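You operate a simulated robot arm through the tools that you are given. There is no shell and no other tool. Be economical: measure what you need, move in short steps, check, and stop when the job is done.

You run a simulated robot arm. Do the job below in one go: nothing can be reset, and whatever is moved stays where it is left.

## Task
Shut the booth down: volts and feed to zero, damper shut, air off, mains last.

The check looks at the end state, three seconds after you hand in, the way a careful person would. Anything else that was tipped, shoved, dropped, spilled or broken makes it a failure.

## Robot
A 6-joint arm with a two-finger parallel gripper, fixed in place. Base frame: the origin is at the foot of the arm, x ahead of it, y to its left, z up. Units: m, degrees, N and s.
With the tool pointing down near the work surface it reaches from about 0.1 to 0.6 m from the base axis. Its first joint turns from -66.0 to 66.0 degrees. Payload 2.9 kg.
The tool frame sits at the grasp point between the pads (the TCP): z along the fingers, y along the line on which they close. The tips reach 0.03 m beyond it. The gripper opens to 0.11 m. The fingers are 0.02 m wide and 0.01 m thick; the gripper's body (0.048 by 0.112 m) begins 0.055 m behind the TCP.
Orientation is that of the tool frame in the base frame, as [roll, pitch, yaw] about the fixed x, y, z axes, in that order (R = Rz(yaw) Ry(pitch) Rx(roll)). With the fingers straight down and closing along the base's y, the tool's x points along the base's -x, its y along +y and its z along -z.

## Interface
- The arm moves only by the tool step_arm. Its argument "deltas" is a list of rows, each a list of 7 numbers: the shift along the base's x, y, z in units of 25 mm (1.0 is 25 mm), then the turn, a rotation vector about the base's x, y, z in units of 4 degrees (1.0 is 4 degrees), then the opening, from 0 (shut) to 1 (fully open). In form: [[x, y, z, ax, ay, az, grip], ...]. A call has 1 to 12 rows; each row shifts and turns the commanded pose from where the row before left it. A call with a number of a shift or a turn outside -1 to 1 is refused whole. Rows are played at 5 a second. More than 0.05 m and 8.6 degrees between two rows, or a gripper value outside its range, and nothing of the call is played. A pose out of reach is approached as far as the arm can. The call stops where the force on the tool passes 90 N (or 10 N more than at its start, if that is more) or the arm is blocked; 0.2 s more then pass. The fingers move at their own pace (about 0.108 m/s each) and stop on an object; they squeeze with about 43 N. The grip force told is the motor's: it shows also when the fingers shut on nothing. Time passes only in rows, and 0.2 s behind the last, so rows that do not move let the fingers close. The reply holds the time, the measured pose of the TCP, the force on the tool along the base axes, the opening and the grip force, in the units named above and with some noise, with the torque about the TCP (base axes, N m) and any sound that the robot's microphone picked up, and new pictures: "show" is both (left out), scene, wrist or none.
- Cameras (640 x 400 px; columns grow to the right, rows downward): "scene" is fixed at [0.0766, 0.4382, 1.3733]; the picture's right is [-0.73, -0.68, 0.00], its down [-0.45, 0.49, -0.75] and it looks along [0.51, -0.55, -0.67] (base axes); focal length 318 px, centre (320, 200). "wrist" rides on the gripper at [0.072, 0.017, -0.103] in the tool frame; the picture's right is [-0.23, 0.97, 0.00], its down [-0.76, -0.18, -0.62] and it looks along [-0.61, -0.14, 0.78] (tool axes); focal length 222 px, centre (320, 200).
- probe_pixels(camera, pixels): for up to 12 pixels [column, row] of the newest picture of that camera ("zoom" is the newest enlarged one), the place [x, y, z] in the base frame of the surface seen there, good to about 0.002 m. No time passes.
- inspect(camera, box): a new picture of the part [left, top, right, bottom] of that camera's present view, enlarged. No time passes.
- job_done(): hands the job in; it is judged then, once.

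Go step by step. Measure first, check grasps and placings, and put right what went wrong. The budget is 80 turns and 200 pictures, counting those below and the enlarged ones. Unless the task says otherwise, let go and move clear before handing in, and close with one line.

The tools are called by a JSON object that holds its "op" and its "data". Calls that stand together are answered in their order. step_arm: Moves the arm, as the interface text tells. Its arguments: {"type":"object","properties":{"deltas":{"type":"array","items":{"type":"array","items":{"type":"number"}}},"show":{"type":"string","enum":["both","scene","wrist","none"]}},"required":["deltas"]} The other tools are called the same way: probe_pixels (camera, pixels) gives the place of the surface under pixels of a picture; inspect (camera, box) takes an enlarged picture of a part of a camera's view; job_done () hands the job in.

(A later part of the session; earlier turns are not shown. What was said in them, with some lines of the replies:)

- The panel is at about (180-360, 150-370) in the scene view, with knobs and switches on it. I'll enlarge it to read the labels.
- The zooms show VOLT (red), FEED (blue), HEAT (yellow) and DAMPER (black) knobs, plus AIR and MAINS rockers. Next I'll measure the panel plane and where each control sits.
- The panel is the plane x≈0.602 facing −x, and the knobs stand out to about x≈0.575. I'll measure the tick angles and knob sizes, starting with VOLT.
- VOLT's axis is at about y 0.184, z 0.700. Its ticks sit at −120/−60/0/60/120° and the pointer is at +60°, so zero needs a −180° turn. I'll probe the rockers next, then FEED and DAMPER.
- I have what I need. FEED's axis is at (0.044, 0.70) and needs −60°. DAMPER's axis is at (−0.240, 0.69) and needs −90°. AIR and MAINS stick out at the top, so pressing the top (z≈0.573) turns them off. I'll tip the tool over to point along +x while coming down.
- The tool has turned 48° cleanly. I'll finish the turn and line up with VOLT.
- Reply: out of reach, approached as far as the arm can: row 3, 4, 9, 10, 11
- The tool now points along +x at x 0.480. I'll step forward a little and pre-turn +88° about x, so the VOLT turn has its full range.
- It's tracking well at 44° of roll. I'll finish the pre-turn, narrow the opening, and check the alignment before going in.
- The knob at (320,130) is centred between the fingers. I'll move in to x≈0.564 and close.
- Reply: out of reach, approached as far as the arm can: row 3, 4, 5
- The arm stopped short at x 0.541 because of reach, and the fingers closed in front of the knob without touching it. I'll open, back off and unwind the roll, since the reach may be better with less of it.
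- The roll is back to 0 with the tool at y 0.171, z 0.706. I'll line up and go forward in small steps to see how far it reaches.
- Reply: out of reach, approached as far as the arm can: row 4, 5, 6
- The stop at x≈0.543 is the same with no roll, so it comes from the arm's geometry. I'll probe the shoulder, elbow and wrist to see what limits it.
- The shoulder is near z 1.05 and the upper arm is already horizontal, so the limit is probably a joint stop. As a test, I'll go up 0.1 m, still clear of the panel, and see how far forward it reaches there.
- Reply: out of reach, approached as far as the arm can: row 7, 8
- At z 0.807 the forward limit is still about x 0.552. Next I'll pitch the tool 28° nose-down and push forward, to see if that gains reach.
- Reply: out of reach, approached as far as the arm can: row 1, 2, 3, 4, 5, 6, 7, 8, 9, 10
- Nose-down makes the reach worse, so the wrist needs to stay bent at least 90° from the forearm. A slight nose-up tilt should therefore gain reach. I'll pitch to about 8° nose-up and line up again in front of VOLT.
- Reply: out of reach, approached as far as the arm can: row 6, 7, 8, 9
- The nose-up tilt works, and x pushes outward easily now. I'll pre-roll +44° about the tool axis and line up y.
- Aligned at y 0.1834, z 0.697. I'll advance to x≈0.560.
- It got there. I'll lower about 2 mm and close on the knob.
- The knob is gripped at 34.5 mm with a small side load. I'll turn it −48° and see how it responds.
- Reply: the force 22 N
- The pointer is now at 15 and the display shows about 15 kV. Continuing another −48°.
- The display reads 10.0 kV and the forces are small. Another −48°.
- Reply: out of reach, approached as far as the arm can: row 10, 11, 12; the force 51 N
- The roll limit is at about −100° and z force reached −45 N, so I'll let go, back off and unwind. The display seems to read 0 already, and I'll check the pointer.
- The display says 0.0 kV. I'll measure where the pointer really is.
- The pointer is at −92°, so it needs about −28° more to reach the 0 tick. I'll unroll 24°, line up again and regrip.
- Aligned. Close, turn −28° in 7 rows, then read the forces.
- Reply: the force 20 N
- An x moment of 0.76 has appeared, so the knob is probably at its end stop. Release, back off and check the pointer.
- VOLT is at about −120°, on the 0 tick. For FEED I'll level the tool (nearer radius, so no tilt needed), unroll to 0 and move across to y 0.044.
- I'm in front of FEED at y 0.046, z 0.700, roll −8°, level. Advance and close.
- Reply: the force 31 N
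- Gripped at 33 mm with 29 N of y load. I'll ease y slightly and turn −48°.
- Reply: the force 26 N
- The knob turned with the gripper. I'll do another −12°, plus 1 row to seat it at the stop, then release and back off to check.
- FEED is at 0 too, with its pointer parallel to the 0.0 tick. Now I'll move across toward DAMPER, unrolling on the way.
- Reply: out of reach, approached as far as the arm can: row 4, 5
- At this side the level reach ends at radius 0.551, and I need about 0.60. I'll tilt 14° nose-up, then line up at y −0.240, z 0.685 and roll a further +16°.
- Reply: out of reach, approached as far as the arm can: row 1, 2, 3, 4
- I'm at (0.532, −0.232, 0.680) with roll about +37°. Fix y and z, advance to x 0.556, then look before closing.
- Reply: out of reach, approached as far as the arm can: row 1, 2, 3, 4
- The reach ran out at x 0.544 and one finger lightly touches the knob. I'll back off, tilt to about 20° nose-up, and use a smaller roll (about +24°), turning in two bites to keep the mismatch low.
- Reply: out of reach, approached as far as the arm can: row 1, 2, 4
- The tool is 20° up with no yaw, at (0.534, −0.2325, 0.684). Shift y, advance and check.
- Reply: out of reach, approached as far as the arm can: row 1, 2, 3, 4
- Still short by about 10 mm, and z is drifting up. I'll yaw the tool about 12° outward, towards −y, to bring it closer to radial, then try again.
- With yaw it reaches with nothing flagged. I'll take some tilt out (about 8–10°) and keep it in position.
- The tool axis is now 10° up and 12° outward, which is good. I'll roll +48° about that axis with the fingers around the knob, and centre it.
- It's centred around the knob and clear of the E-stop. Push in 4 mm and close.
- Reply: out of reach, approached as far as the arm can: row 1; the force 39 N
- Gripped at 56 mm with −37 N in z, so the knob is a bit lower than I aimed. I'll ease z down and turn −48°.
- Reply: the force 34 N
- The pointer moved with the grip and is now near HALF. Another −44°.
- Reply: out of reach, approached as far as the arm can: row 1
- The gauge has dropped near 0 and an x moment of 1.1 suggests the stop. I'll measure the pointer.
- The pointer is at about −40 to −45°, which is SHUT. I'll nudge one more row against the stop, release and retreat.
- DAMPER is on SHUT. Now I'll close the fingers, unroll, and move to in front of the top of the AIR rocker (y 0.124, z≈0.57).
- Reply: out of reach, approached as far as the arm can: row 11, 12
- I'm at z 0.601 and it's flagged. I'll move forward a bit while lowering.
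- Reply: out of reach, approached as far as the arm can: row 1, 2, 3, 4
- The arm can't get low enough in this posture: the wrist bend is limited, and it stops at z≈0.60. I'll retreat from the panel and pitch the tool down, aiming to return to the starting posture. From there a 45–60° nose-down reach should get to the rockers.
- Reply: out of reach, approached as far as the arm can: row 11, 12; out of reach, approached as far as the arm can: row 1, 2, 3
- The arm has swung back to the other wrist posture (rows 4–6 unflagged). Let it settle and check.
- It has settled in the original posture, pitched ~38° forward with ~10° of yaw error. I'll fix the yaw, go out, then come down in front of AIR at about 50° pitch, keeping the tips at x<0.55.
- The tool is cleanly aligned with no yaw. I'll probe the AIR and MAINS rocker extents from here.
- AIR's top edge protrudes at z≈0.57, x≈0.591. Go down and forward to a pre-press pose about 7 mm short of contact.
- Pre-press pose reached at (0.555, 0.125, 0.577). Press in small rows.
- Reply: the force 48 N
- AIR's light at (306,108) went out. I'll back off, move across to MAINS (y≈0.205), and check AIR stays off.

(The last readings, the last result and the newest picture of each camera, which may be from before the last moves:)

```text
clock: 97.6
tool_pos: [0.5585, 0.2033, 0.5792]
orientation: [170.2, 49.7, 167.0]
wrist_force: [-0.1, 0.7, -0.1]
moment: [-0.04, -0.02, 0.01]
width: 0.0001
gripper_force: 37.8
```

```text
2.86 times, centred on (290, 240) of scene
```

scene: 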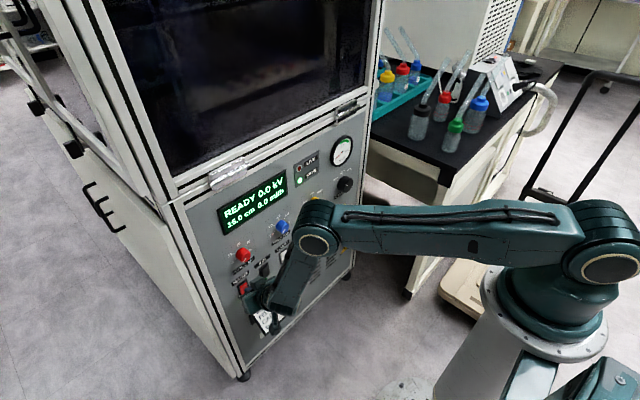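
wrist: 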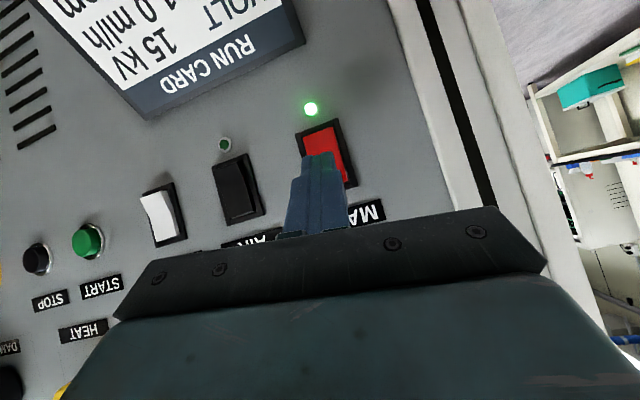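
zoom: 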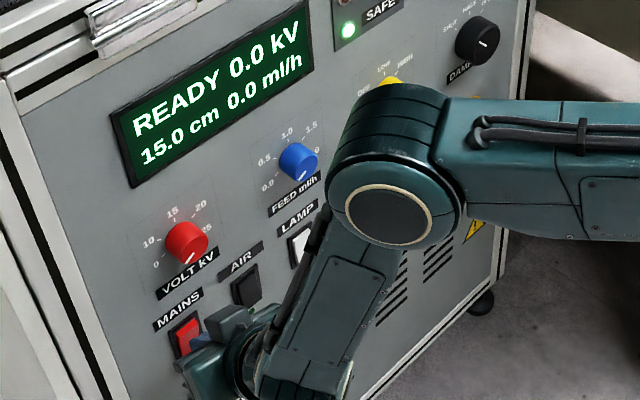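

0.0 kV, 0.0 ml/h, DAMPER shut and AIR off all hold. Now I'll press the top of MAINS.

{"op": "step_arm", "data": {"deltas": [[0.08, 0.06, 0, 0, 0, 0, 0], [0.1, 0, 0, 0, 0, 0, 0], [0.12, 0, 0, 0, 0, 0, 0], [0.12, 0, 0, 0, 0, 0, 0]], "show": "wrist"}}

```text
clock: 98.6
tool_pos: [0.5651, 0.2051, 0.5768]
orientation: [170.4, 49.4, 167.6]
wrist_force: [-43.1, -0.7, 25.3]
moment: [0.06, -0.23, 0.1]
width: 0.0001
gripper_force: 37.5
```

wrist: 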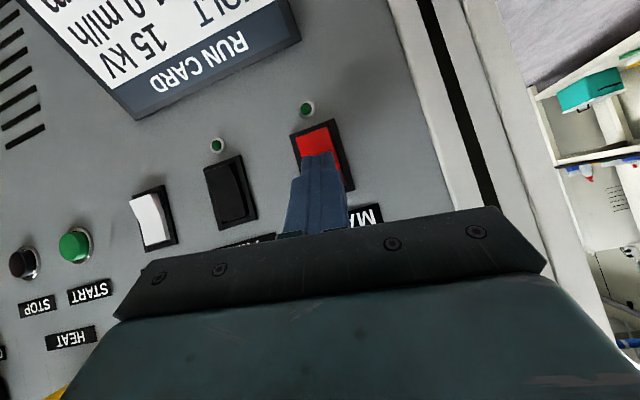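

The MAINS light is out too. I'll retreat clear of the panel and do a last check.

{"op": "step_arm", "data": {"deltas": [[-0.6, 0, 0, 0, 0, 0, 0], [-0.6, 0, 0.2, 0, 0, 0, 0], [-0.6, -0.3, 0.5, 0, 0, 0, 0], [-0.4, -0.8, 0.8, 0, 0, 0, 0], [0, -0.9, 0.8, 0, 0, 0, 0], [0, -0.9, 0.8, 0, 0, 0, 0], [0, -0.9, 0.8, 0, 0, 0, 0], [0, -0.9, 0.6, 0, 0, 0, 0]]}}

{"op": "inspect", "data": {"camera": "scene", "box": [200, 160, 370, 320]}}

{"op": "inspect", "data": {"camera": "scene", "box": [315, 130, 375, 230]}}

```text
clock: 100.4
tool_pos: [0.5132, 0.0893, 0.6939]
orientation: [170.1, 49.6, 167.2]
wrist_force: [-1.1, 0.0, 0.1]
moment: [0.02, -0.04, -0.01]
width: 0.0
gripper_force: 36.8
```

scene: 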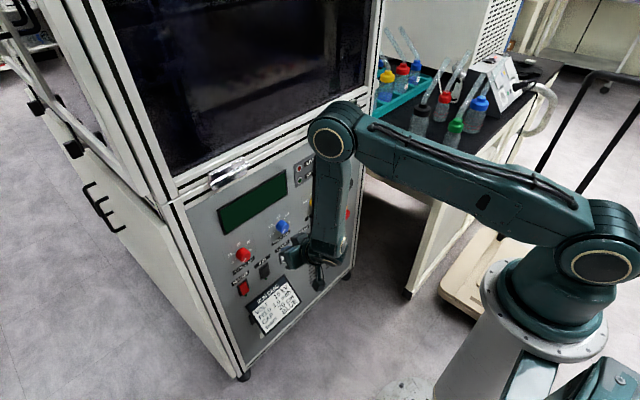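
wrist: 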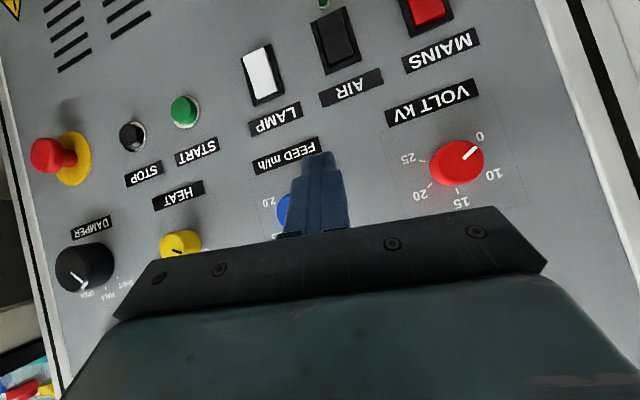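

```text
2.50 times, centred on (285, 240) of scene
```

zoom: 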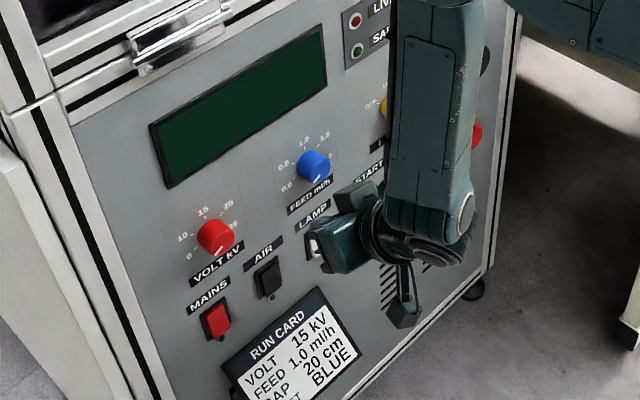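

```text
4.00 times, centred on (345, 180) of scene
```

zoom: 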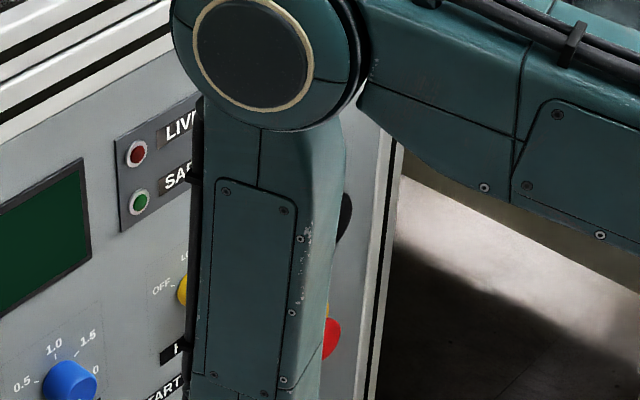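

The display and all lights are dark. In the wrist view the DAMPER pointer near (78,280) needs a closer look before I hand in.

{"op": "inspect", "data": {"camera": "wrist", "box": [40, 200, 220, 320]}}

```text
3.33 times, centred on (130, 260) of wrist
```

zoom: 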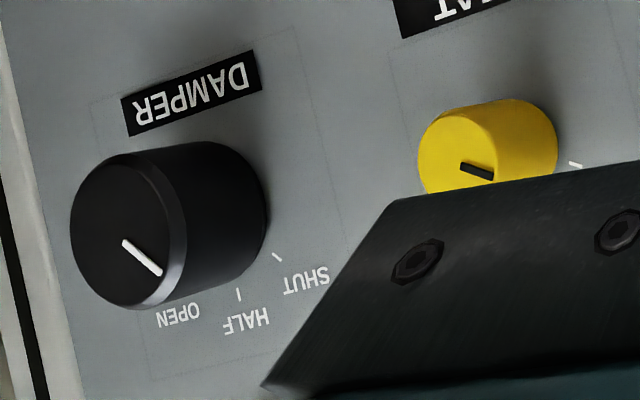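

DAMPER's pointer runs down and to the right in this upside-down view, parallel to the SHUT tick, so it is shut. The arm is clear of the panel, so I'm handing in.

{"op": "job_done", "data": {}}

```text
The job is handed in.
```

The booth is shut down: volts and feed at zero, damper shut, air off, and mains switched off last, with the display and all lights dark.
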